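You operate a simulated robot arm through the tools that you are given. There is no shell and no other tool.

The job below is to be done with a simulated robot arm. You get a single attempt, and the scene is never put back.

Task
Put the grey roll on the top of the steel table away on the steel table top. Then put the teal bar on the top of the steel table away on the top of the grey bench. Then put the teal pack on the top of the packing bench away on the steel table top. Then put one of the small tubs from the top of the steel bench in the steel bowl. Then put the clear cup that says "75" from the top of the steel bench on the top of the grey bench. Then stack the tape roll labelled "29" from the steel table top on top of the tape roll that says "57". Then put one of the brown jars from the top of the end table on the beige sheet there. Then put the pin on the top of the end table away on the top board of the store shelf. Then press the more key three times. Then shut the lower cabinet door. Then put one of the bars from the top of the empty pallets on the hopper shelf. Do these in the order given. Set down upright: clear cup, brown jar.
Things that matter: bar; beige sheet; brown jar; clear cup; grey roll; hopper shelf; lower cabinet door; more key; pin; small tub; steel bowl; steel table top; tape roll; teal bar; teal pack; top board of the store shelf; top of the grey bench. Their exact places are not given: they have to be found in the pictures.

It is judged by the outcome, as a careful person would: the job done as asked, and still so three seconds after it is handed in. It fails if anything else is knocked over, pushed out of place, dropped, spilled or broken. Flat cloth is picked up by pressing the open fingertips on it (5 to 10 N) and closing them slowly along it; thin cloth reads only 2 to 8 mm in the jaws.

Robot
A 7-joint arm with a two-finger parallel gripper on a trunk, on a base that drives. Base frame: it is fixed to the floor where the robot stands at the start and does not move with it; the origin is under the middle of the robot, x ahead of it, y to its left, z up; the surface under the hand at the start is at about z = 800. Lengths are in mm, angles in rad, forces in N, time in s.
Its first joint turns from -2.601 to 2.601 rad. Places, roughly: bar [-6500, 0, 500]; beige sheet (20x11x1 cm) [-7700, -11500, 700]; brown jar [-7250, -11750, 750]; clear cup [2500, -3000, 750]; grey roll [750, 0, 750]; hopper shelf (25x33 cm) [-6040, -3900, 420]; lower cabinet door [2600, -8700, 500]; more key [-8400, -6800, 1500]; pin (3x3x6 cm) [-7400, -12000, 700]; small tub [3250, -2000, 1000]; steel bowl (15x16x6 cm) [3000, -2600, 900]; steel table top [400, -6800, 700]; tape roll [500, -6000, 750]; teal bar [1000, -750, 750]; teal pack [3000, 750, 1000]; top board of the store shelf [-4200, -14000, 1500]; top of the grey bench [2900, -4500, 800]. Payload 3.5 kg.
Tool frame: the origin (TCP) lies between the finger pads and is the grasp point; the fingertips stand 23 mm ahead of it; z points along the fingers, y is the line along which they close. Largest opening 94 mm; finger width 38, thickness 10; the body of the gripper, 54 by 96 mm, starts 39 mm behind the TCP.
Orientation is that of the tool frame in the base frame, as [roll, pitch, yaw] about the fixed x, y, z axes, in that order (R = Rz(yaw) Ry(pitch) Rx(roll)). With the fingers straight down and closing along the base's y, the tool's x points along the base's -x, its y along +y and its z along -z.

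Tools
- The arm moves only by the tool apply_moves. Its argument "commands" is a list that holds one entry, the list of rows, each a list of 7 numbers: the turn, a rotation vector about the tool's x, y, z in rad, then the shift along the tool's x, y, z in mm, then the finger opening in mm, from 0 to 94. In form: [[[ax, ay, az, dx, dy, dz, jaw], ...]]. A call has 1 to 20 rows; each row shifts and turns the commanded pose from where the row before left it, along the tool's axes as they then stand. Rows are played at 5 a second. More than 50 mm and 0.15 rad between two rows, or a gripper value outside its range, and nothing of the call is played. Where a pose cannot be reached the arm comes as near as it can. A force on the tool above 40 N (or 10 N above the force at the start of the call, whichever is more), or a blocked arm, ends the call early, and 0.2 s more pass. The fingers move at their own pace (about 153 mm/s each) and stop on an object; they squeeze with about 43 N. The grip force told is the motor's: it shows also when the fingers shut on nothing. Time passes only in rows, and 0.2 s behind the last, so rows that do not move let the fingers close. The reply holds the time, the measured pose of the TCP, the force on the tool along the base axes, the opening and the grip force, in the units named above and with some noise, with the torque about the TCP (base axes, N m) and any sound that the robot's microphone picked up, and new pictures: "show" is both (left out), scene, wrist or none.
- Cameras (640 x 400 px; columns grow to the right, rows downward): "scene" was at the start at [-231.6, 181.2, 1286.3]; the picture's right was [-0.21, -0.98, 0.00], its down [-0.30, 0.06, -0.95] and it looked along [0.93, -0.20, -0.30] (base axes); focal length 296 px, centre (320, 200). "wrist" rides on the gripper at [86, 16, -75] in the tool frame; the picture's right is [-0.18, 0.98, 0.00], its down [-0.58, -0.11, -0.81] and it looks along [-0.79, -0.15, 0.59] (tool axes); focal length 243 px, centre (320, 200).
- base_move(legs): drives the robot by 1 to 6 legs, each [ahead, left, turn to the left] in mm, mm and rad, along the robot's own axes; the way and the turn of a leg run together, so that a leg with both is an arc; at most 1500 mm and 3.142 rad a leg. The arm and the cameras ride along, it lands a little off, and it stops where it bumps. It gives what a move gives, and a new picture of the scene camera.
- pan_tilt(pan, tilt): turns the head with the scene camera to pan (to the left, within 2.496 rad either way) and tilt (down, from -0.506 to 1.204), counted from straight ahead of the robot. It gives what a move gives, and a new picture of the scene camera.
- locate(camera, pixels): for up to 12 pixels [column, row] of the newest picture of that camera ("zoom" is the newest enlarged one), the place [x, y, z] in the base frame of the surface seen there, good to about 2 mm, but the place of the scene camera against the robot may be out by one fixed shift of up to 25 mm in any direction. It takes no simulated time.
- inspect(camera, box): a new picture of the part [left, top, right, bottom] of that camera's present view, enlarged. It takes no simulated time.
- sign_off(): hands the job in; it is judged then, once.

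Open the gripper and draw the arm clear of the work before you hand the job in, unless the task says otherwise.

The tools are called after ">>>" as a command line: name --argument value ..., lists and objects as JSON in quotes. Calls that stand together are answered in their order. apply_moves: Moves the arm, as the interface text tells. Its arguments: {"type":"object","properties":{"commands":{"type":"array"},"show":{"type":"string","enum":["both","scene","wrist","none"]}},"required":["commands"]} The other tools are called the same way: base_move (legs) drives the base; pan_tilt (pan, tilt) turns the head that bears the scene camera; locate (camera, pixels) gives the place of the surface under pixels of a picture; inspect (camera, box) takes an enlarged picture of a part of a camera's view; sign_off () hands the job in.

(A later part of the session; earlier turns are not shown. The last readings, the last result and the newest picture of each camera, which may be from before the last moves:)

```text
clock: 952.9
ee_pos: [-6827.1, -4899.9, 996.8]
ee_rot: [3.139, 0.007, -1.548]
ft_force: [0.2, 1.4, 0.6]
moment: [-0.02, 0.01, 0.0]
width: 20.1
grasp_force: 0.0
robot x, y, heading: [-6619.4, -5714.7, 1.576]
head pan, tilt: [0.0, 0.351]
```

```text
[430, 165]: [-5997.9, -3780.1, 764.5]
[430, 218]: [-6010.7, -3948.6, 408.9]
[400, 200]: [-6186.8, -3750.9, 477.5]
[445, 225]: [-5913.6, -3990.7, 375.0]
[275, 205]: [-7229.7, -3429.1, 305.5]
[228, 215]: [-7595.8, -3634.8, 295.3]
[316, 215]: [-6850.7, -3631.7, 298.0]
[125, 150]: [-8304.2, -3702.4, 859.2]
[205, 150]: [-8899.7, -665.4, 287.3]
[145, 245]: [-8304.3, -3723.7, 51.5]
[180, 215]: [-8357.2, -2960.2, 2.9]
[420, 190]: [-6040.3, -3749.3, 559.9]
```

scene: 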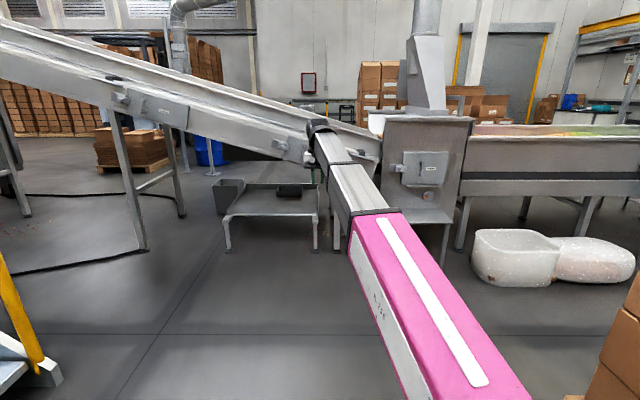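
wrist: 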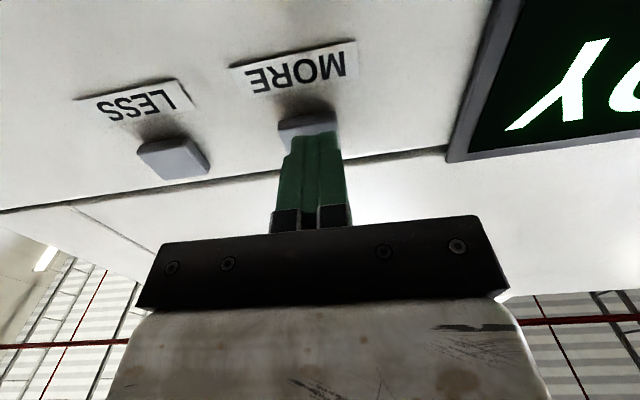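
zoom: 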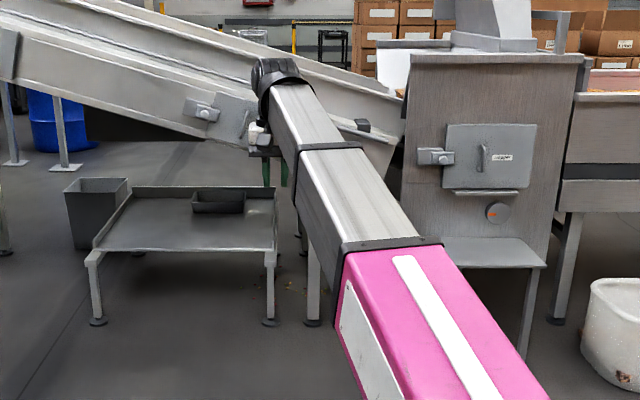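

The hopper shelf is the plate at about (−6010, −3950, 419). The pallets lie north beyond the incline conveyor; I check whether there's headroom further west or another way.

>>> pan_tilt --pan 0.6 --tilt 0.15

>>> locate --camera "scene" --pixels '[[330, 120], [300, 110], [250, 90], [200, 80], [350, 220], [235, 200], [150, 60], [380, 160], [400, 190], [300, 250], [250, 215], [450, 130]]'

```text
clock: 953.9
ee_pos: [-6826.8, -4900.1, 995.7]
ee_rot: [3.137, 0.007, -1.55]
ft_force: [-0.1, -0.5, 0.1]
moment: [0.02, -0.02, 0.02]
width: 19.8
grasp_force: 0.1
robot x, y, heading: [-6619.9, -5719.4, 1.582]
head pan, tilt: [0.6, 0.15]
```

scene: 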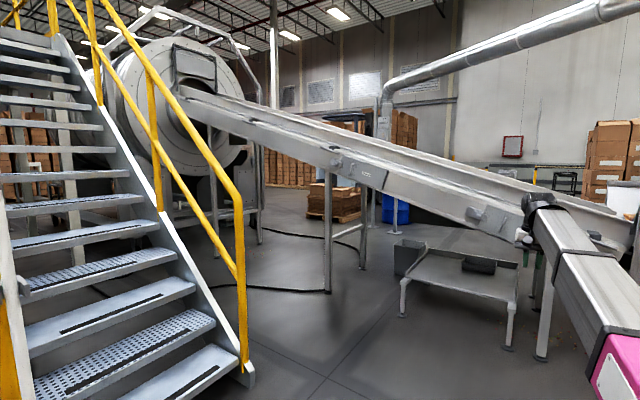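

```text
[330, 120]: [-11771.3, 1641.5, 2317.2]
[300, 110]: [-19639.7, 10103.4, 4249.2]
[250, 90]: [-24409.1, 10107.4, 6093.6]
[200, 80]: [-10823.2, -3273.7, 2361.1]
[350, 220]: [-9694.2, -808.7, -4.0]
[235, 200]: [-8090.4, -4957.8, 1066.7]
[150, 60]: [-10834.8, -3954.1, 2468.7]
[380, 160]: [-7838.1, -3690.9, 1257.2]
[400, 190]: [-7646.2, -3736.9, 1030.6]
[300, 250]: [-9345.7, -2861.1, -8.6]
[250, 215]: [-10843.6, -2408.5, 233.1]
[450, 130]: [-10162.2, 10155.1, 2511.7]
```

The way under the incline has hoses and legs, so I'll go the known long way round: back down the aisle, east, up the main corridor, then west on the north side.

>>> base_move --legs '[[-1400, 0, 0], [0, -265, 0], [-1300, 0, 0], [-1100, 0, 0]]'

```text
clock: 973.8
ee_pos: [-6489.6, -8701.4, 994.9]
ee_rot: [3.14, 0.007, -1.523]
ft_force: [0.1, 0.2, 0.8]
moment: [0.04, 0.03, -0.01]
width: 20.0
grasp_force: 0.0
robot x, y, heading: [-6260.3, -9508.9, 1.606]
head pan, tilt: [0.6, 0.15]
```

scene: 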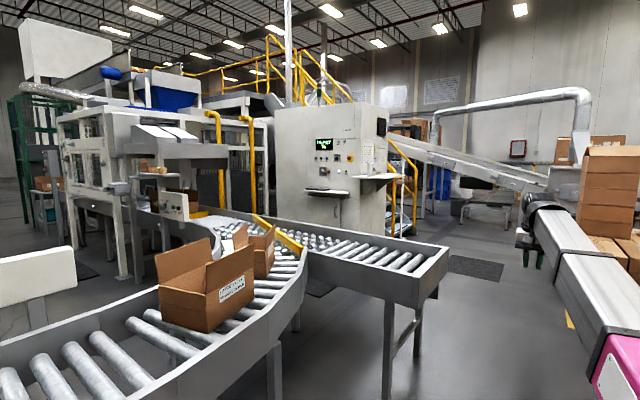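

Out of the aisle. I turn east and drive to the main corridor.

>>> base_move --legs '[[0, 0, -1.606], [1500, 0, 0], [1500, 0, 0], [1500, 0, 0], [1100, 0, 0], [0, 0, 1.571]]'

```text
clock: 1008.2
ee_pos: [-844.6, -8787.9, 994.7]
ee_rot: [3.137, 0.006, -1.596]
ft_force: [0.3, -0.3, -0.1]
moment: [0.0, -0.01, -0.01]
width: 20.0
grasp_force: 0.1
robot x, y, heading: [-677.8, -9609.8, 1.53]
head pan, tilt: [0.6, 0.15]
```

scene: 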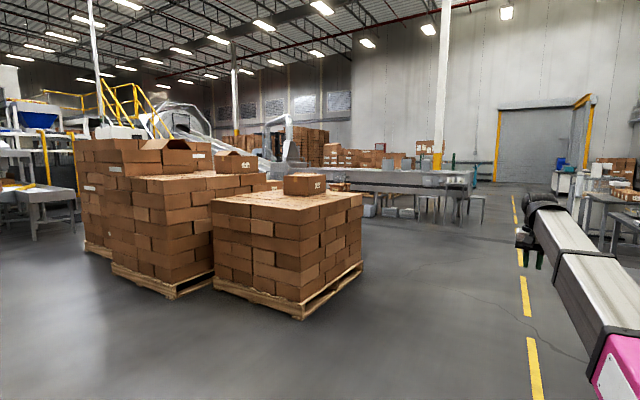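

>>> base_move --legs '[[0, 0, 0.045], [1500, 0, 0], [1500, 0, 0], [1500, 0, 0], [1500, 0, 0]]'

>>> pan_tilt --pan 0.6 --tilt 0.2

```text
clock: 1037.0
ee_pos: [-912.8, -2805.3, 995.2]
ee_rot: [3.139, 0.006, -1.546]
ft_force: [-0.1, 0.0, -0.2]
moment: [0.0, 0.02, -0.03]
width: 20.0
grasp_force: 0.0
robot x, y, heading: [-708.7, -3621.4, 1.587]
head pan, tilt: [0.6, 0.15]
```

scene: 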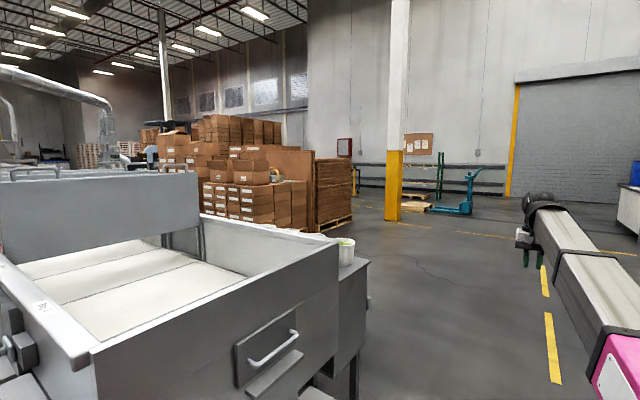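

```text
clock: 1037.7
ee_pos: [-911.5, -2804.3, 995.4]
ee_rot: [3.138, 0.007, -1.545]
ft_force: [-0.6, -0.3, -0.5]
moment: [0.02, -0.01, -0.03]
width: 20.0
grasp_force: 0.1
robot x, y, heading: [-706.2, -3619.7, 1.581]
head pan, tilt: [0.6, 0.201]
```

scene: 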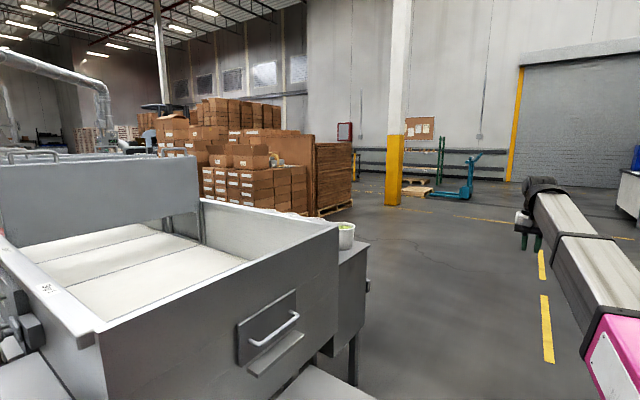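

I continue north past the conveyor's end and look west.

>>> base_move --legs '[[1500, 0, -0.01], [700, 0, 0]]'

>>> pan_tilt --pan 1.3 --tilt 0.2

>>> locate --camera "scene" --pixels '[[320, 250], [250, 230], [400, 250], [480, 260], [200, 250], [320, 300], [550, 260], [150, 200], [100, 300]]'

```text
clock: 1048.6
ee_pos: [-917.0, -601.3, 995.9]
ee_rot: [3.137, 0.007, -1.552]
ft_force: [0.4, 0.0, 0.5]
moment: [-0.04, 0.01, 0.02]
width: 19.9
grasp_force: 0.1
robot x, y, heading: [-716.4, -1415.1, 1.574]
head pan, tilt: [0.6, 0.201]
```

scene: 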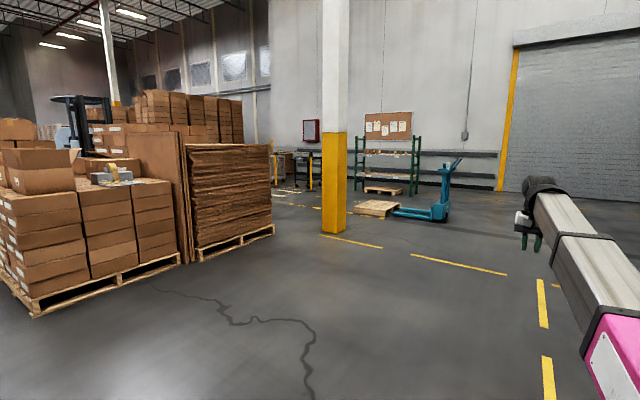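

```text
clock: 1049.6
ee_pos: [-915.7, -600.6, 995.4]
ee_rot: [3.139, 0.007, -1.554]
ft_force: [-0.8, -0.3, -0.3]
moment: [-0.02, 0.02, -0.04]
width: 20.0
grasp_force: 0.1
robot x, y, heading: [-711.5, -1416.9, 1.577]
head pan, tilt: [1.3, 0.201]
```

scene: 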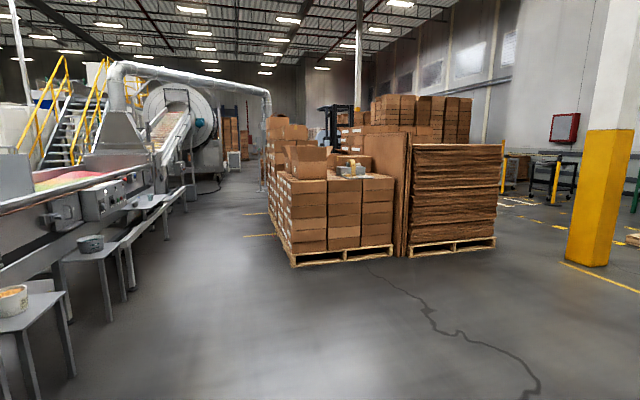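

```text
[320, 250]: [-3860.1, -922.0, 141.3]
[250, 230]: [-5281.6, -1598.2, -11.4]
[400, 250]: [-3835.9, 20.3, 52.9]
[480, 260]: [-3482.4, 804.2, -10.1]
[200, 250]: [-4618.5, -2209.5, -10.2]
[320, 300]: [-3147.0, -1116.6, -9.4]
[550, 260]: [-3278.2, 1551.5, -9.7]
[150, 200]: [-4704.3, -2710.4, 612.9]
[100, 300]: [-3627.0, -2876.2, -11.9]
```

There's a westward aisle between the conveyor's stools (left) and the carton stack. I locate its bounds.

>>> locate --camera "scene" --pixels '[[75, 375], [128, 318], [185, 230], [293, 265], [262, 235], [262, 150], [235, 165], [195, 200], [250, 205], [330, 200], [300, 120], [345, 130]]'

>>> inspect --camera "scene" --box '[160, 90, 420, 280]'

```text
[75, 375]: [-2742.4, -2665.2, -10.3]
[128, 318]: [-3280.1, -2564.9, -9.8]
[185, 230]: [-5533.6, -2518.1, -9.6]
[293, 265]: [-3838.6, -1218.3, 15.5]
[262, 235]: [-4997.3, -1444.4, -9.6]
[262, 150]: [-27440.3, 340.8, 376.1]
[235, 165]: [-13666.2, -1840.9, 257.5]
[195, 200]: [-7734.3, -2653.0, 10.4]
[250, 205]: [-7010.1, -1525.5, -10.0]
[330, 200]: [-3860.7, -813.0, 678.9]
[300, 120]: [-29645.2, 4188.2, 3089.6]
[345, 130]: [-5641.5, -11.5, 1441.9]
```

```text
2.11 times, centred on (290, 185) of scene
```

zoom: 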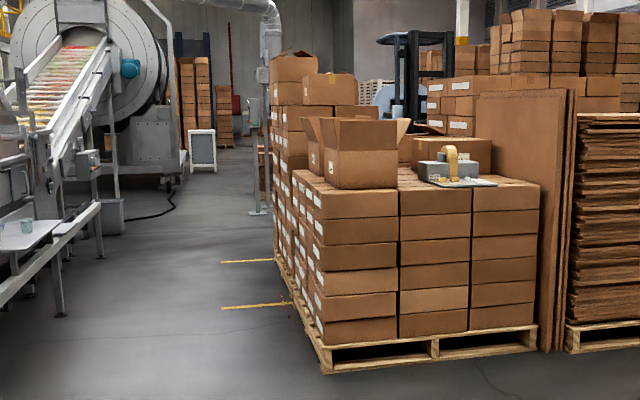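

>>> locate --camera "scene" --pixels '[[261, 191], [264, 188], [234, 160], [243, 166], [215, 195], [168, 240], [275, 245], [262, 215], [252, 193]]'

>>> base_move --legs '[[0, 0, 1.565], [0, 450, 0], [1400, 0, 0], [1200, 0, 0]]'

>>> pan_tilt --pan -0.2 --tilt 0.2

```text
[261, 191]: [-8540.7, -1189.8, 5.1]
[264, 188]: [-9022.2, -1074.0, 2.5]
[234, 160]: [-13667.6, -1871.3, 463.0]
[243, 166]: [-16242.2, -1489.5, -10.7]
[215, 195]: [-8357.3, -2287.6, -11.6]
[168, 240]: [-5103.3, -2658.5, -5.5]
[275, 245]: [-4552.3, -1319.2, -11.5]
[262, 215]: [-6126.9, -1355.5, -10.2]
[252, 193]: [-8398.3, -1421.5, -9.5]
```

```text
clock: 1068.6
ee_pos: [-4165.4, -2034.2, 994.5]
ee_rot: [3.137, 0.008, 0.0]
ft_force: [0.1, 0.6, 0.2]
moment: [0.02, 0.01, 0.0]
width: 20.1
grasp_force: 0.1
robot x, y, heading: [-3345.5, -1852.2, 3.124]
head pan, tilt: [1.3, 0.201]
```

scene: 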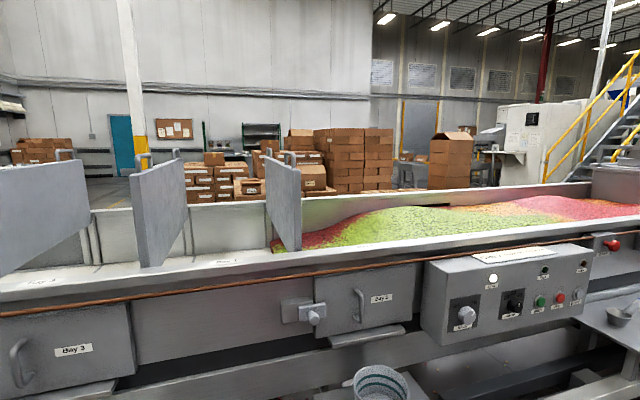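

```text
clock: 1070.2
ee_pos: [-4164.3, -2034.8, 995.4]
ee_rot: [3.138, 0.006, -0.003]
ft_force: [0.5, -0.6, -0.5]
moment: [0.03, -0.01, 0.0]
width: 19.9
grasp_force: 0.0
robot x, y, heading: [-3345.4, -1848.4, 3.131]
head pan, tilt: [-0.201, 0.201]
```

scene: 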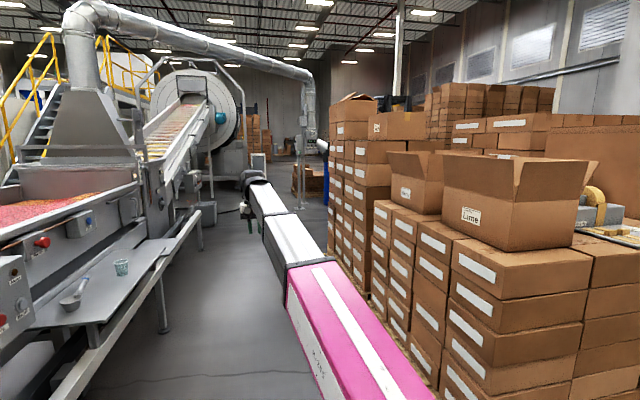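

The aisle goes on. I drive 1.6 m further and look right for the pallets.

>>> base_move --legs '[[1400, 0, 0.005], [600, 0, 0]]'

>>> pan_tilt --pan -0.6 --tilt 0.3

```text
clock: 1080.1
ee_pos: [-6158.9, -1996.4, 995.7]
ee_rot: [3.136, 0.006, -0.004]
ft_force: [0.3, 0.3, -0.3]
moment: [-0.02, -0.01, 0.01]
width: 20.0
grasp_force: 0.0
robot x, y, heading: [-5339.5, -1814.5, 3.124]
head pan, tilt: [-0.201, 0.201]
```

scene: 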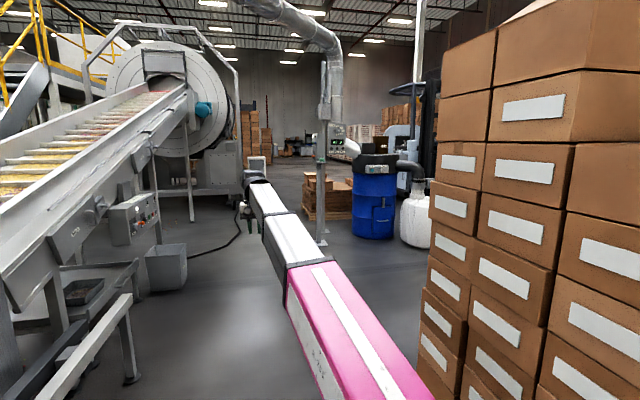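

```text
clock: 1081.0
ee_pos: [-6158.8, -1996.3, 995.6]
ee_rot: [3.139, 0.006, -0.005]
ft_force: [0.3, 0.6, -0.9]
moment: [-0.04, -0.02, 0.0]
width: 20.1
grasp_force: 0.3
robot x, y, heading: [-5337.4, -1816.4, 3.118]
head pan, tilt: [-0.6, 0.3]
```

scene: 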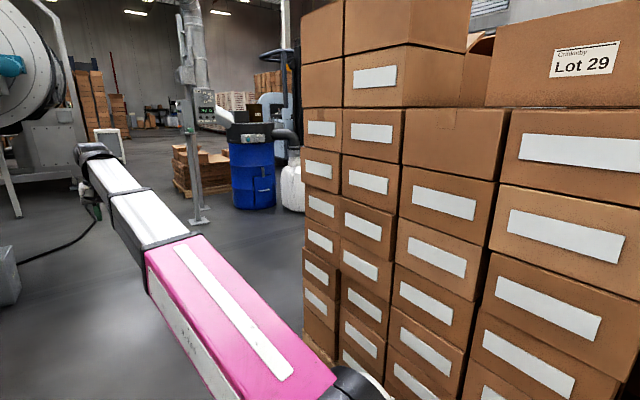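

>>> locate --camera "scene" --pixels '[[198, 221], [250, 208], [293, 210], [185, 197], [310, 340], [235, 100], [20, 260], [60, 210], [280, 60]]'

```text
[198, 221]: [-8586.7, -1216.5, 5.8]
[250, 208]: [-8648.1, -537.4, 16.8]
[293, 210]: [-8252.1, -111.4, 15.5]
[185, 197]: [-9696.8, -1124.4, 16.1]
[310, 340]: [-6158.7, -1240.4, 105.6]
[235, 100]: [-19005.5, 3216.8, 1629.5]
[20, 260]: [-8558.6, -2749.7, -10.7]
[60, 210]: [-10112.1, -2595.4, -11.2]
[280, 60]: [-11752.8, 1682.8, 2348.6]
```

>>> base_move --legs '[[1100, 0, 0.018]]'

>>> pan_tilt --pan -1.3 --tilt 0.4

```text
clock: 1086.6
ee_pos: [-7244.6, -1994.3, 995.7]
ee_rot: [3.138, 0.006, 0.007]
ft_force: [-0.2, 0.2, -1.2]
moment: [0.0, 0.0, 0.01]
width: 19.5
grasp_force: 0.0
robot x, y, heading: [-6423.8, -1799.7, 3.132]
head pan, tilt: [-0.6, 0.3]
```

scene: 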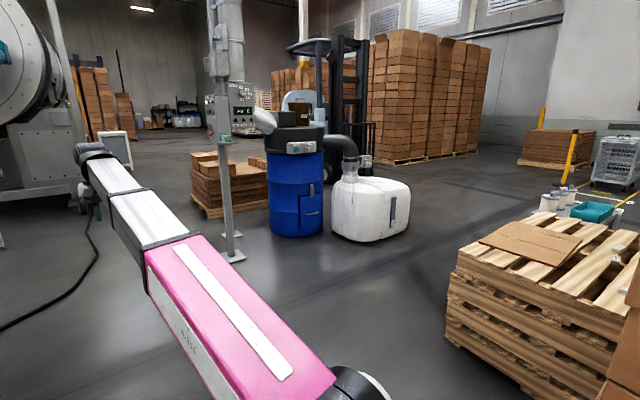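

```text
clock: 1087.7
ee_pos: [-7244.1, -1994.3, 994.7]
ee_rot: [3.139, 0.007, 0.008]
ft_force: [-0.6, 0.7, 0.1]
moment: [0.01, -0.01, -0.04]
width: 20.1
grasp_force: 0.0
robot x, y, heading: [-6428.6, -1801.7, 3.133]
head pan, tilt: [-1.3, 0.4]
```

scene: 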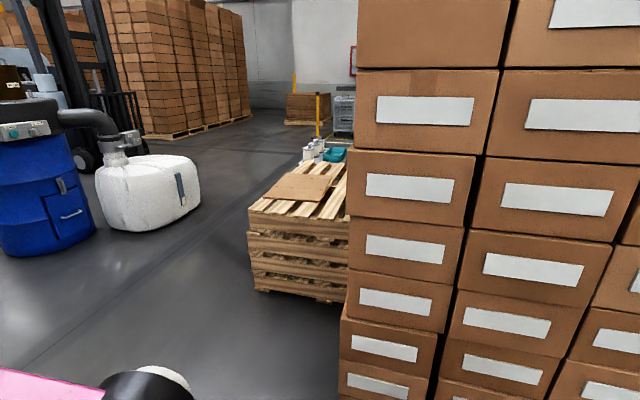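

The stack of empty pallets is there, with small white and teal things on top. I move on 550 mm for a better look.

>>> base_move --legs '[[550, 0, 0]]'

>>> pan_tilt --pan -1.7 --tilt 0.4

>>> inspect --camera "scene" --box '[200, 120, 480, 300]'

```text
clock: 1090.8
ee_pos: [-7791.3, -1993.2, 995.1]
ee_rot: [3.138, 0.006, 0.008]
ft_force: [0.6, 0.6, 0.4]
moment: [-0.01, 0.0, 0.0]
width: 20.1
grasp_force: 0.1
robot x, y, heading: [-6969.8, -1797.5, 3.139]
head pan, tilt: [-1.3, 0.4]
```

scene: 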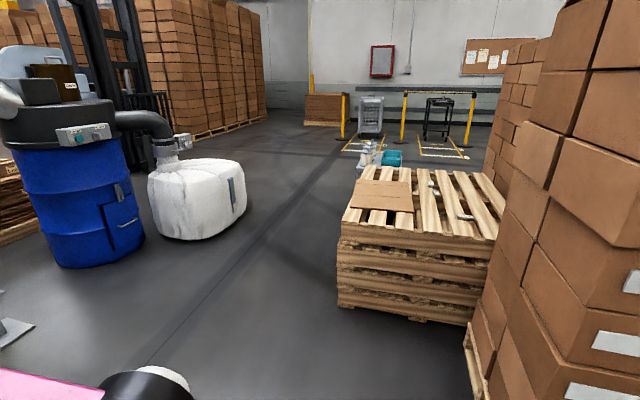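

```text
clock: 1091.7
ee_pos: [-7789.9, -1992.1, 995.5]
ee_rot: [3.137, 0.008, 0.008]
ft_force: [-0.4, 0.4, 0.2]
moment: [-0.01, 0.04, 0.02]
width: 20.0
grasp_force: 0.0
robot x, y, heading: [-6971.4, -1798.0, 3.139]
head pan, tilt: [-1.7, 0.4]
```

scene: 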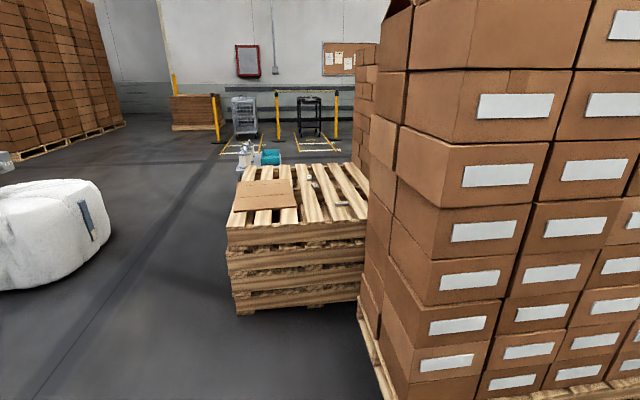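

```text
2.22 times, centred on (340, 210) of scene
```

zoom: 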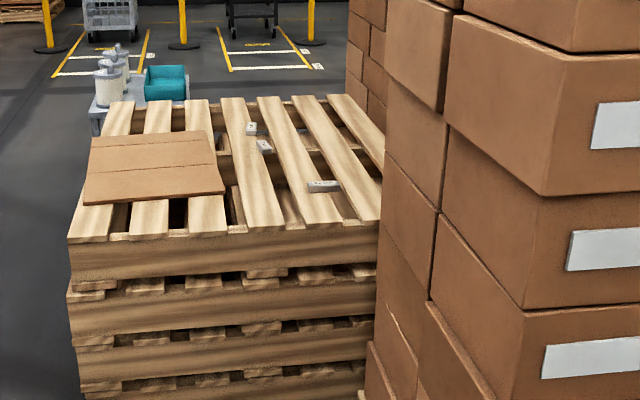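

Three small grey bars lie on the top slats at zoom (251, 128), (265, 146), (323, 186). I locate them and the pallet's edges.

>>> locate --camera "zoom" --pixels '[[251, 128], [265, 147], [323, 186], [310, 186], [338, 185], [70, 240], [375, 220], [130, 100], [340, 97], [150, 165], [220, 190], [385, 170]]'

```text
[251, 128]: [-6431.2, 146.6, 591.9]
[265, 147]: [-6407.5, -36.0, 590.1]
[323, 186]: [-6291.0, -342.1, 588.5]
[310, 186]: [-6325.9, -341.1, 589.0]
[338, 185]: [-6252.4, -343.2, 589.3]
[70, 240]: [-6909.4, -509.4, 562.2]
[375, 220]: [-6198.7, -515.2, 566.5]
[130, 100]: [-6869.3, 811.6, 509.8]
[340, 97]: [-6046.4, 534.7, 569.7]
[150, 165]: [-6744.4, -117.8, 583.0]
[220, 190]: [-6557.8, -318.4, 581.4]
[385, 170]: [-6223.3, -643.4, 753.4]
```

B3 (≈(−6291, −342), lying along x) is nearest. I'll approach from the south-west: turn to heading 1.1, then move to about (−6780, −1090).

>>> base_move --legs '[[0, 0, -2.039], [650, 150, 0]]'

>>> pan_tilt --pan -0.1 --tilt 0.5

```text
clock: 1100.2
ee_pos: [-6621.7, -328.6, 996.4]
ee_rot: [3.139, 0.007, -2.024]
ft_force: [-0.3, 0.3, 0.3]
moment: [-0.03, -0.02, 0.02]
width: 20.0
grasp_force: 0.1
robot x, y, heading: [-6813.9, -1148.2, 1.103]
head pan, tilt: [-1.7, 0.4]
```

scene: 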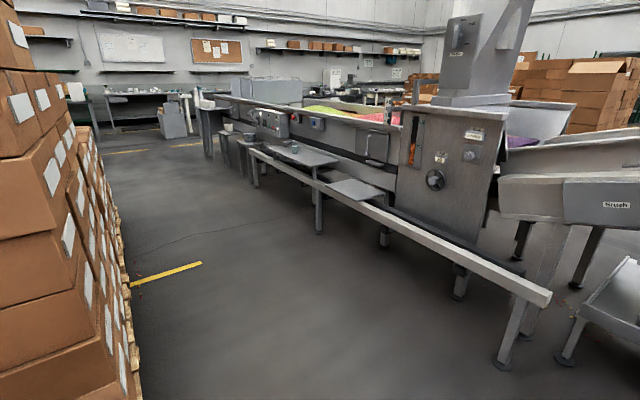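

```text
clock: 1101.9
ee_pos: [-6620.1, -328.2, 995.9]
ee_rot: [3.138, 0.007, -2.025]
ft_force: [-0.5, -0.1, -0.2]
moment: [0.02, -0.03, -0.03]
width: 19.9
grasp_force: 0.0
robot x, y, heading: [-6811.0, -1146.4, 1.102]
head pan, tilt: [-0.099, 0.499]
```

scene: 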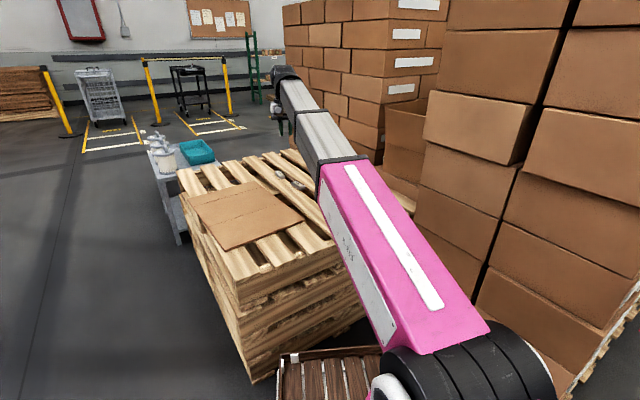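

I move 55 mm closer and look with the wrist camera.

>>> base_move --legs '[[55, 0, 0]]'

>>> inspect --camera "wrist" --box '[0, 0, 640, 400]'

```text
clock: 1102.9
ee_pos: [-6596.9, -280.1, 995.4]
ee_rot: [3.138, 0.007, -2.025]
ft_force: [-0.5, -0.4, -0.8]
moment: [-0.02, -0.02, 0.02]
width: 19.6
grasp_force: 0.1
robot x, y, heading: [-6786.9, -1096.9, 1.108]
head pan, tilt: [-0.099, 0.499]
```

scene: 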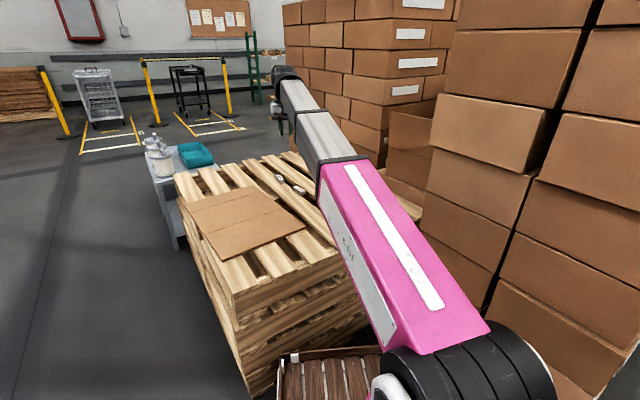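

```text
1.00 times, centred on (320, 200) of wrist (not enlarged: the box is as wide or as high as the picture)
```

zoom: 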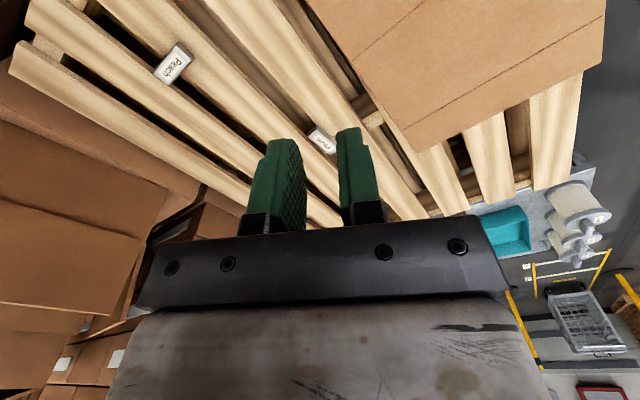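

Bar "Peach" (B3) is at (173, 63), another at (322, 141). I locate their corners.

>>> inspect --camera "wrist" --box '[120, 10, 380, 170]'

>>> locate --camera "zoom" --pixels '[[135, 120], [150, 75], [120, 150], [165, 100], [110, 165], [90, 130], [488, 322], [475, 335], [500, 310], [180, 160], [60, 110]]'

```text
2.46 times, centred on (250, 90) of wrist
```

zoom: 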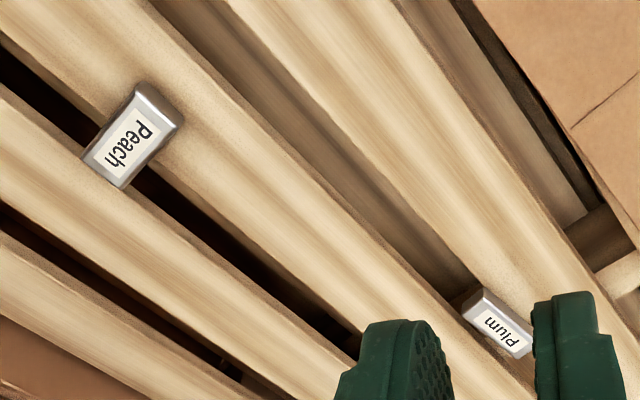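

```text
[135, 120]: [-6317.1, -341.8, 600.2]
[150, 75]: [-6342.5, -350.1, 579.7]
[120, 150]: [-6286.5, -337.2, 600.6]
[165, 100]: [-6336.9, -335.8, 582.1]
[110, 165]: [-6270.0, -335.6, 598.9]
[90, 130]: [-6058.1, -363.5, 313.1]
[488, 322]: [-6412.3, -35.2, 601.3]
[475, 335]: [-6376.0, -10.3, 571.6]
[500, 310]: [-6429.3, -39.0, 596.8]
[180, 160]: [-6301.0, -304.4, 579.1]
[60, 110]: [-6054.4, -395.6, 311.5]
```

>>> locate --camera "zoom" --pixels '[[140, 92], [176, 116], [126, 182], [90, 155], [132, 137], [158, 104], [108, 168], [110, 122], [152, 150]]'

```text
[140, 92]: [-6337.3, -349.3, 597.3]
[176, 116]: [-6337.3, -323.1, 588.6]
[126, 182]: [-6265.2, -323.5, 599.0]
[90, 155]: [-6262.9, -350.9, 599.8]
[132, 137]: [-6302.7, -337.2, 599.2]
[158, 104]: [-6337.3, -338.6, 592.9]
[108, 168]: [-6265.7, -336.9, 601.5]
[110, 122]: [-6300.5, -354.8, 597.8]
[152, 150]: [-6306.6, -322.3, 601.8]
```

B3: x −6338…−6262, y −355…−322, top z≈600 on slats z≈580. I turn the hand to close along y, then move over it while descending to z≈795.

>>> apply_moves --commands '[[[0, 0, 0.06, 0, 0, 0, 40], [0, 0, 0.12, 0, 0, 0, 60], [0, 0, 0.12, 0, 0, 0, 60], [0, 0, 0.12, 0, 0, 0, 60], [0, 0, 0.12, 0, 0, 0, 60], [0, 0, 0.12, 0, 0, 0, 60], [0, 0, 0.12, 0, 0, 0, 60], [0, 0, 0.12, 0, 0, 0, 60], [0, 0, 0.12, 0, 0, 0, 60], [0, 0, 0.1, 0, 0, 0, 60], [0, 0, 0, 0, 0, 0, 60]]]' --show "none"

>>> apply_moves --commands '[[[0, 0, 0, -12, -2, 5, 60], [0, 0, 0, -26, -5, 15, 60], [0, 0, 0, -30, -6, 20, 60], [0, 0, 0, -30, -6, 20, 60], [0, 0, 0, -30, -6, 20, 60], [0, 0, 0, -30, -6, 20, 60], [0, 0, 0, -30, -6, 20, 60], [0, 0, 0, -30, -6, 20, 60], [0, 0, 0, -30, -6, 20, 60], [0, 0, 0, -25, -5, 20, 60], [0, 0, 0, -16, -3, 15, 60], [0, 0, 0, -8, -1, 5, 60], [0, 0, 0, 0, 0, 0, 60]]]' --show "both"

```text
clock: 1105.3
ee_pos: [-6597.0, -279.6, 994.4]
ee_rot: [3.135, 0.0, 3.136]
ft_force: [0.4, -0.3, 0.0]
moment: [0.04, -0.01, 0.01]
width: 60.2
grasp_force: 0.1
robot x, y, heading: [-6788.4, -1094.9, 1.106]
head pan, tilt: [-0.099, 0.499]
```

```text
clock: 1108.1
ee_pos: [-6300.0, -337.0, 795.2]
ee_rot: [3.135, 0.0, 3.138]
ft_force: [-0.1, 0.1, 0.8]
moment: [0.02, -0.02, -0.02]
width: 59.8
grasp_force: 0.1
robot x, y, heading: [-6785.1, -1099.9, 1.102]
head pan, tilt: [-0.099, 0.499]
```

scene: 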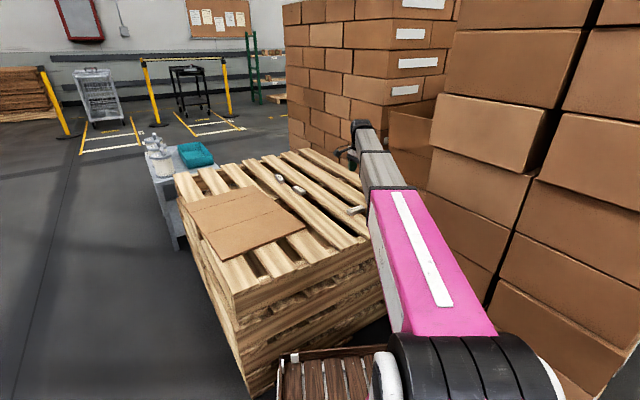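
wrist: 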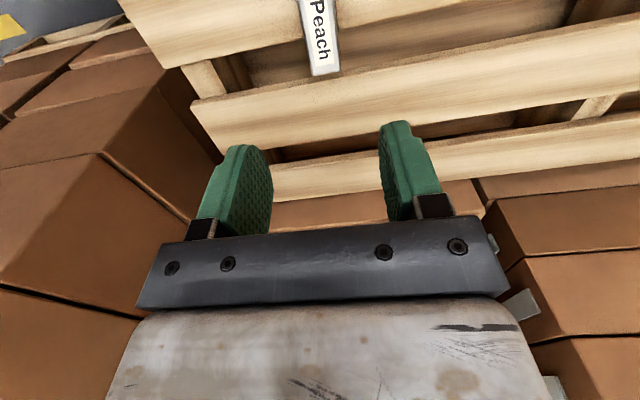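

The bar is centred ahead at (320, 35). I check its position again and descend.

>>> locate --camera "wrist" --pixels '[[310, 60], [338, 55], [324, 68], [318, 20], [305, 20], [333, 15], [320, 5], [280, 60], [380, 30]]'

```text
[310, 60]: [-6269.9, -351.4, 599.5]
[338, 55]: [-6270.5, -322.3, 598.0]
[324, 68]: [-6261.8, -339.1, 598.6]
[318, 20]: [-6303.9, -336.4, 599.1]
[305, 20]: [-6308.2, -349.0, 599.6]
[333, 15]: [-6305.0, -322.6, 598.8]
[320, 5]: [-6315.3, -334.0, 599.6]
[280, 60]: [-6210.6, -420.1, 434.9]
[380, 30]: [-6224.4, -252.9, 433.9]
```

Aligned. I descend to z≈608 (fingertips just above the slats) and close.

>>> apply_moves --commands '[[[0, 0, 0, 0, 0, 12, 60], [0, 0, 0, 0, 0, 25, 60], [0, 0, 0, 0, 0, 30, 60], [0, 0, 0, 0, 0, 30, 60], [0, 0, 0, 0, 0, 30, 60], [0, 0, 0, 0, 0, 28, 60], [0, 0, 0, 0, 0, 18, 60], [0, 0, 0, 0, 0, 10, 60], [0, 0, 0, 0, 0, 4, 60], [0, 0, 0, 0, 0, 0, 60]]]' --show "wrist"

```text
clock: 1110.3
ee_pos: [-6299.3, -335.3, 607.2]
ee_rot: [3.136, -0.001, 3.138]
ft_force: [-0.1, -0.2, 0.0]
moment: [0.06, 0.02, -0.02]
width: 60.0
grasp_force: 0.0
robot x, y, heading: [-6788.7, -1100.8, 1.106]
head pan, tilt: [-0.099, 0.499]
```

wrist: 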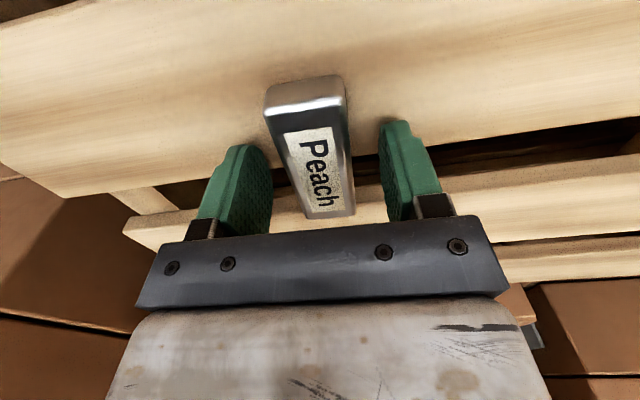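

The bar sits between the pads. I close on it and lift.

>>> apply_moves --commands '[[[0, 0, 0, 0, -1, 0, 48], [0, 0, 0, 0, 0, 0, 38], [0, 0, 0, 0, 0, 0, 28], [0, 0, 0, 0, 0, 0, 20], [0, 0, 0, 0, 0, 0, 20], [0, 0, 0, 0, 0, -5, 20], [0, 0, 0, 0, 0, -12, 20], [0, 0, 0, 0, 0, -22, 20], [0, 0, 0, 0, 0, -28, 20], [0, 0, 0, 0, 0, -30, 20], [0, 0, 0, 0, 0, -25, 20], [0, 0, 0, 0, 0, -12, 20], [0, 0, 0, 0, 0, 0, 20]]]' --show "both"

```text
clock: 1113.1
ee_pos: [-6299.1, -337.4, 741.9]
ee_rot: [3.133, -0.001, 3.139]
ft_force: [0.6, -0.5, -0.5]
moment: [0.02, -0.02, 0.0]
width: 32.8
grasp_force: 42.9
robot x, y, heading: [-6785.1, -1097.0, 1.108]
head pan, tilt: [-0.099, 0.499]
```

scene: 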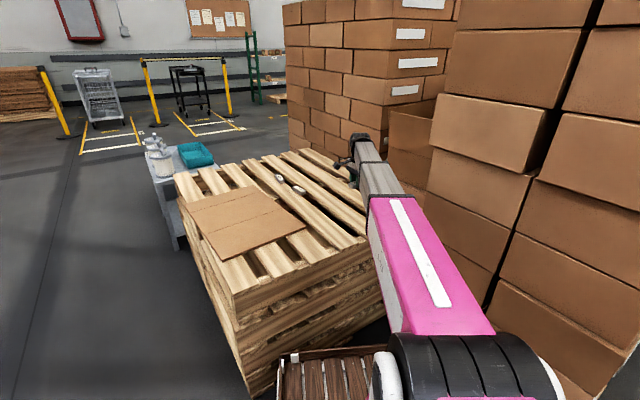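
wrist: 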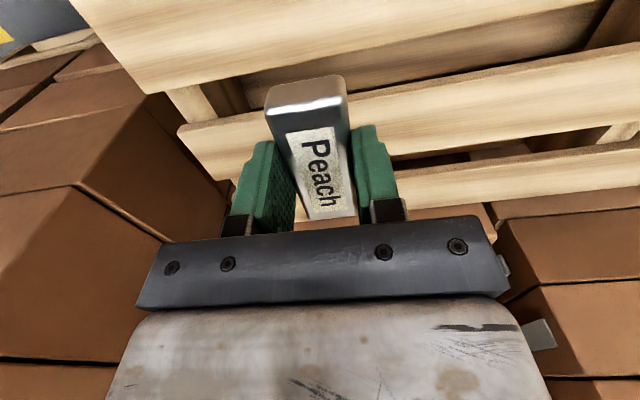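

The bar "Peach" is held (32.8 mm). I raise it and bring the hand back in for the drive.

>>> apply_moves --commands '[[[0, 0, 0, 0, 0, -12, 20], [0, 0, 0, 0, 0, -25, 20], [0, 0, 0, 0, 0, -30, 20], [0, 0, 0, 0, 0, -30, 20], [0, 0, 0, 0, 0, -30, 20], [0, 0, 0, 10, 2, -30, 20], [0, 0, 0, 22, 4, -30, 20], [0, 0, 0, 28, 6, -25, 20], [0, 0, 0, 30, 6, -20, 20], [0, 0, 0, 30, 6, -15, 20], [0, 0, 0, 30, 6, 0, 20], [0, 0, 0, 30, 6, 0, 20], [0, 0, 0, 30, 6, 0, 20], [0, 0, 0, 30, 6, 0, 20], [0, 0, 0, 28, 6, 0, 20], [0, 0, 0, 20, 3, 0, 20], [0, 0, 0, 9, 1, 0, 20], [0, 0, 0, 0, 0, 0, 20]]]' --show "none"

```text
clock: 1116.9
ee_pos: [-6597.2, -281.3, 989.0]
ee_rot: [3.136, 0.0, 3.138]
ft_force: [-0.4, -0.1, -0.8]
moment: [-0.01, -0.01, 0.01]
width: 33.0
grasp_force: 43.2
robot x, y, heading: [-6789.0, -1097.7, 1.108]
head pan, tilt: [-0.099, 0.499]
```

I back out to the aisle, turn east and drive back along it.

>>> base_move --legs '[[-705, -150, 0], [0, 0, -1.11], [1500, 0, 0], [1500, 0, 0]]'

```text
clock: 1137.7
ee_pos: [-3144.4, -1586.0, 989.4]
ee_rot: [3.134, 0.0, 2.04]
ft_force: [0.2, 0.2, -0.7]
moment: [0.01, -0.03, 0.05]
width: 32.9
grasp_force: 43.1
robot x, y, heading: [-3964.9, -1784.3, 0.006]
head pan, tilt: [-0.099, 0.499]
```

scene: 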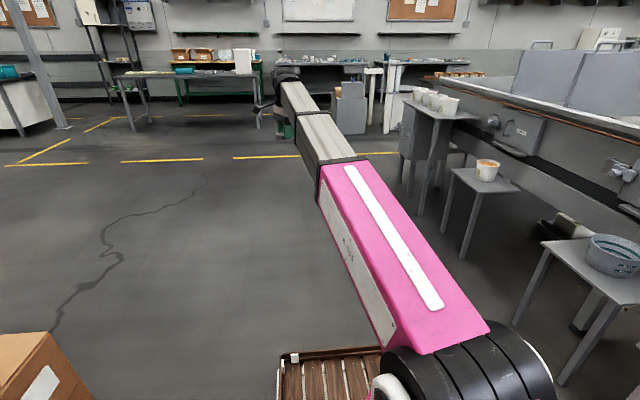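

>>> base_move --legs '[[1500, 0, 0], [1500, 0, 0], [290, 0, 0], [0, 0, -1.577], [1500, 0, 0], [1500, 0, 0]]'

```text
clock: 1171.7
ee_pos: [-547.6, -5638.6, 988.8]
ee_rot: [3.133, -0.001, 0.436]
ft_force: [0.1, -0.2, -0.2]
moment: [-0.02, 0.02, -0.01]
width: 32.7
grasp_force: 43.1
robot x, y, heading: [-723.7, -4819.3, -1.605]
head pan, tilt: [-0.099, 0.499]
```

scene: 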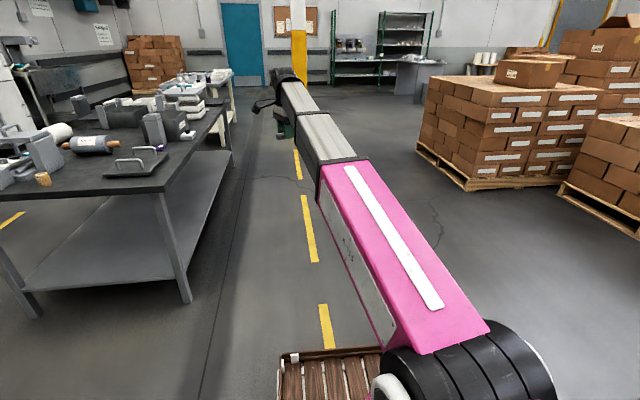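

>>> base_move --legs '[[0, 0, 0.04], [1500, 0, 0], [1500, 0, 0], [1500, 0, 0], [150, 0, 0], [0, 0, -1.571]]'

```text
clock: 1198.1
ee_pos: [-1456.3, -9653.8, 989.8]
ee_rot: [3.134, 0.0, -1.077]
ft_force: [-0.3, -0.3, -0.4]
moment: [-0.02, -0.04, 0.0]
width: 32.9
grasp_force: 43.4
robot x, y, heading: [-646.1, -9431.2, -3.113]
head pan, tilt: [-0.099, 0.499]
```

scene: 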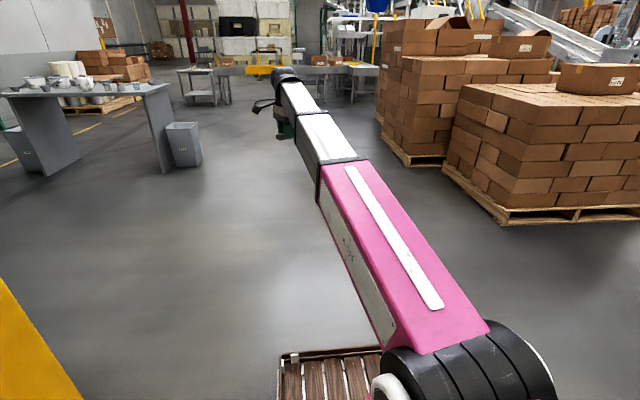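

>>> base_move --legs '[[0, 70, -0.029], [1500, 0, 0], [1500, 0, 0], [1500, 0, 0], [1180, 0, 0]]'

```text
clock: 1225.8
ee_pos: [-7136.2, -9688.8, 990.0]
ee_rot: [3.134, 0.0, -1.107]
ft_force: [-0.7, 0.4, -0.7]
moment: [-0.02, 0.0, -0.01]
width: 32.7
grasp_force: 42.8
robot x, y, heading: [-6321.8, -9493.2, -3.136]
head pan, tilt: [-0.099, 0.499]
```

scene: 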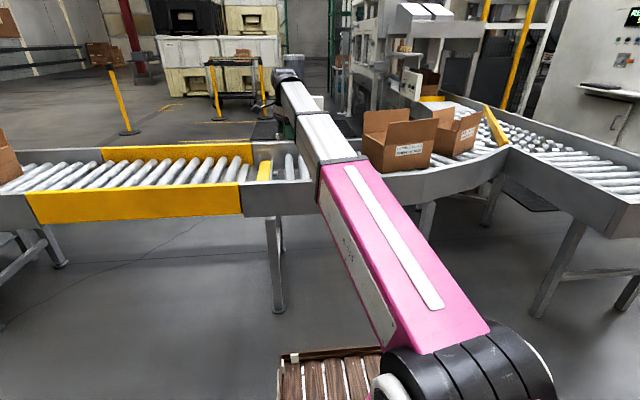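

Boxes on the conveyor are near my sweep, so I back east 250 mm before turning north, then shift back.

>>> base_move --legs '[[-280, 0, 0], [0, 0, -1.577], [0, 260, 0]]'

>>> pan_tilt --pan 0.0 --tilt 0.3

```text
clock: 1233.0
ee_pos: [-6511.3, -8679.7, 989.0]
ee_rot: [3.134, 0.0, -2.666]
ft_force: [-0.6, -1.6, -1.0]
moment: [-0.01, 0.01, 0.02]
width: 32.7
grasp_force: 43.1
robot x, y, heading: [-6300.0, -9493.8, 1.584]
head pan, tilt: [-0.099, 0.499]
```

scene: 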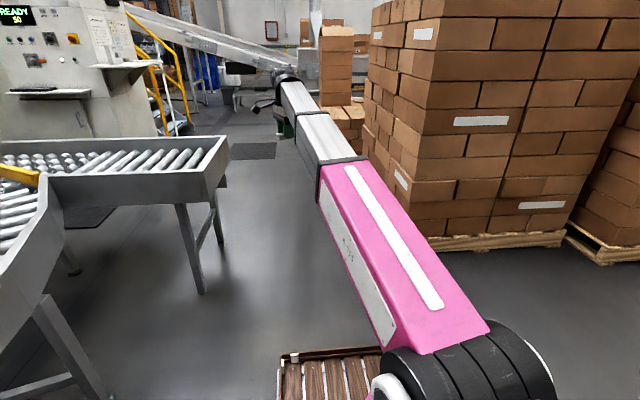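

```text
clock: 1233.8
ee_pos: [-6510.8, -8679.8, 988.7]
ee_rot: [3.135, -0.001, -2.665]
ft_force: [-0.8, 0.5, 0.1]
moment: [0.0, 0.01, -0.01]
width: 32.8
grasp_force: 43.4
robot x, y, heading: [-6299.2, -9496.4, 1.581]
head pan, tilt: [0.0, 0.3]
```

scene: 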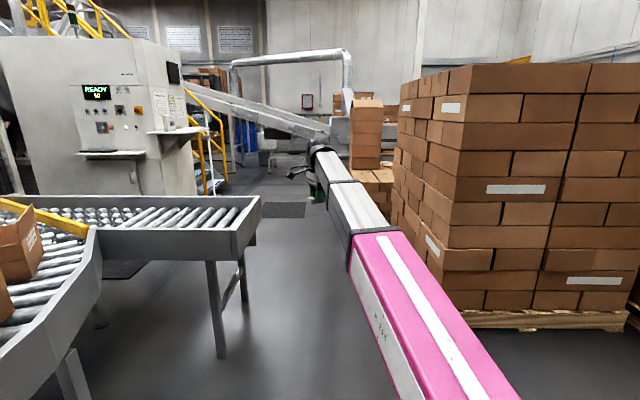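

>>> base_move --legs '[[1300, 0, -0.008], [750, 0, 0], [0, 290, 0], [1300, 0, 0], [350, 0, 0]]'

>>> pan_tilt --pan -0.3 --tilt 0.4

```text
clock: 1253.5
ee_pos: [-6827.2, -4988.9, 989.1]
ee_rot: [3.135, -0.001, -2.672]
ft_force: [0.2, 0.1, -0.9]
moment: [0.01, 0.02, -0.01]
width: 32.8
grasp_force: 42.8
robot x, y, heading: [-6619.6, -5804.5, 1.576]
head pan, tilt: [0.0, 0.3]
```

scene: 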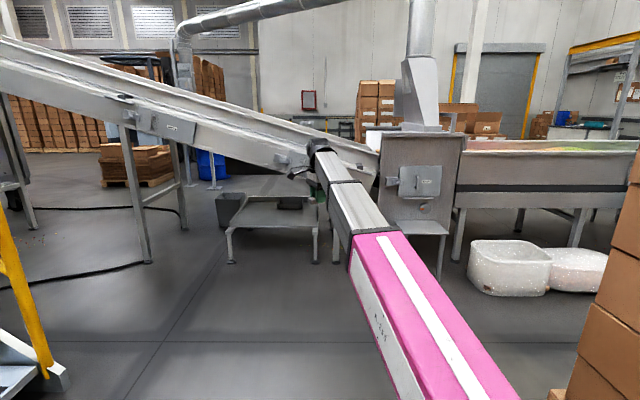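

```text
clock: 1254.3
ee_pos: [-6826.1, -4989.9, 988.4]
ee_rot: [3.134, -0.001, -2.671]
ft_force: [0.1, -0.7, -1.2]
moment: [-0.01, 0.0, 0.0]
width: 32.8
grasp_force: 42.7
robot x, y, heading: [-6620.8, -5803.0, 1.577]
head pan, tilt: [-0.3, 0.4]
```

scene: 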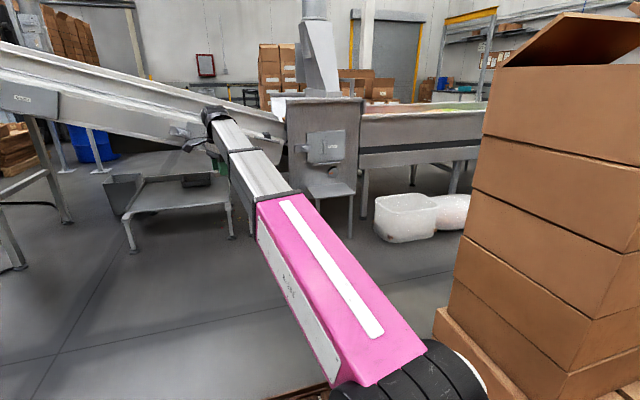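

The hopper shelf (small plate) is at about (328, 190). I enlarge and locate it.

>>> inspect --camera "scene" --box '[260, 110, 400, 220]'

>>> locate --camera "scene" --pixels '[[305, 193], [353, 193], [330, 190], [310, 183], [345, 183], [302, 197], [358, 197], [325, 150], [350, 230], [375, 210]]'

```text
3.64 times, centred on (330, 165) of scene
```

zoom: 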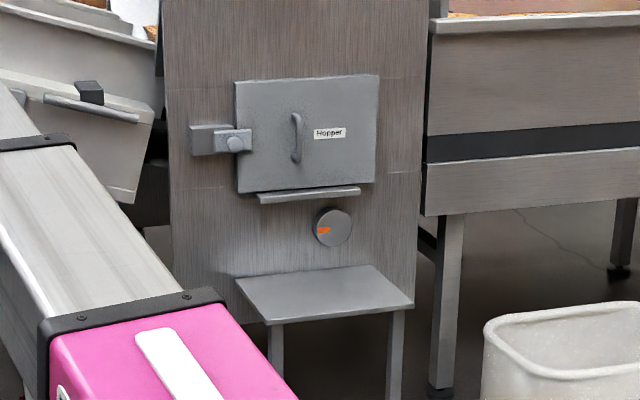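

```text
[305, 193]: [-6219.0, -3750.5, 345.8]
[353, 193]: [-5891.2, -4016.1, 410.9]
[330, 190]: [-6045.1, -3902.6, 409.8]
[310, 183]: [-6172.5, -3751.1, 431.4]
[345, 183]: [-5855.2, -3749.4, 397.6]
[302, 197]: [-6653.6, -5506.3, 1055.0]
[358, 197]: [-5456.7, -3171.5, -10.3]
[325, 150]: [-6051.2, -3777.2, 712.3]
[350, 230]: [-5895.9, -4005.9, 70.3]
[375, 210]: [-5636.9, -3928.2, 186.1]
```

The shelf plate spans x≈−6200…−5875, y −3750…−4016, z≈420. I check the carton column on the right before sidestepping.

>>> locate --camera "scene" --pixels '[[460, 300], [440, 320], [455, 345], [495, 60], [500, 200], [470, 130], [550, 380], [390, 225], [130, 245], [195, 135], [268, 135]]'

```text
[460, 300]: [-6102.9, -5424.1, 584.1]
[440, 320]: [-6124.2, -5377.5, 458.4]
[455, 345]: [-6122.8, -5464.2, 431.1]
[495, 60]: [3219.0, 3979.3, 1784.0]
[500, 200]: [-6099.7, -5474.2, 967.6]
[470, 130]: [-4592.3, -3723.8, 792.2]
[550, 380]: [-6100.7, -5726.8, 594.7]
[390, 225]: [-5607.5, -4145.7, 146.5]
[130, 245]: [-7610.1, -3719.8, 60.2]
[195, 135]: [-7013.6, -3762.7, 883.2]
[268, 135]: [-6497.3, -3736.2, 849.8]
```

The stack ends at y≈−5350. I go forward 1010 mm, then strafe right 785 mm toward the hopper.

>>> base_move --legs '[[1010, 0, -0.005], [0, -780, 0]]'

>>> inspect --camera "wrist" --box '[0, 0, 640, 400]'

```text
clock: 1263.4
ee_pos: [-6027.4, -3977.9, 989.0]
ee_rot: [3.137, -0.001, -2.694]
ft_force: [-0.1, -0.3, -1.6]
moment: [-0.02, -0.01, 0.02]
width: 33.1
grasp_force: 42.5
robot x, y, heading: [-5845.6, -4799.0, 1.553]
head pan, tilt: [-0.3, 0.4]
```

scene: 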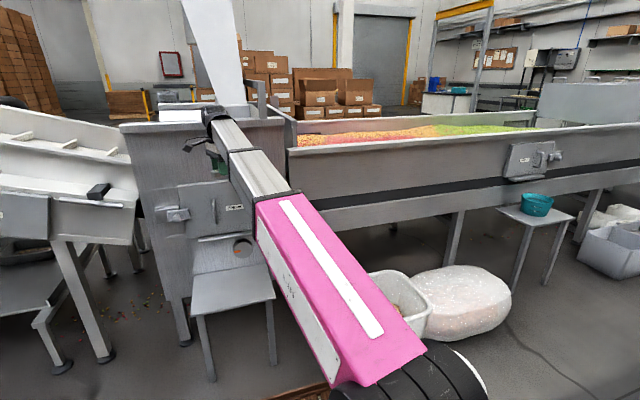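

```text
1.00 times, centred on (320, 200) of wrist (not enlarged: the box is as wide or as high as the picture)
```

zoom: 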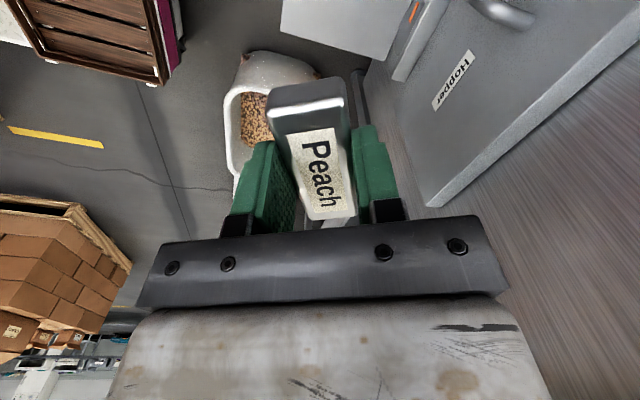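

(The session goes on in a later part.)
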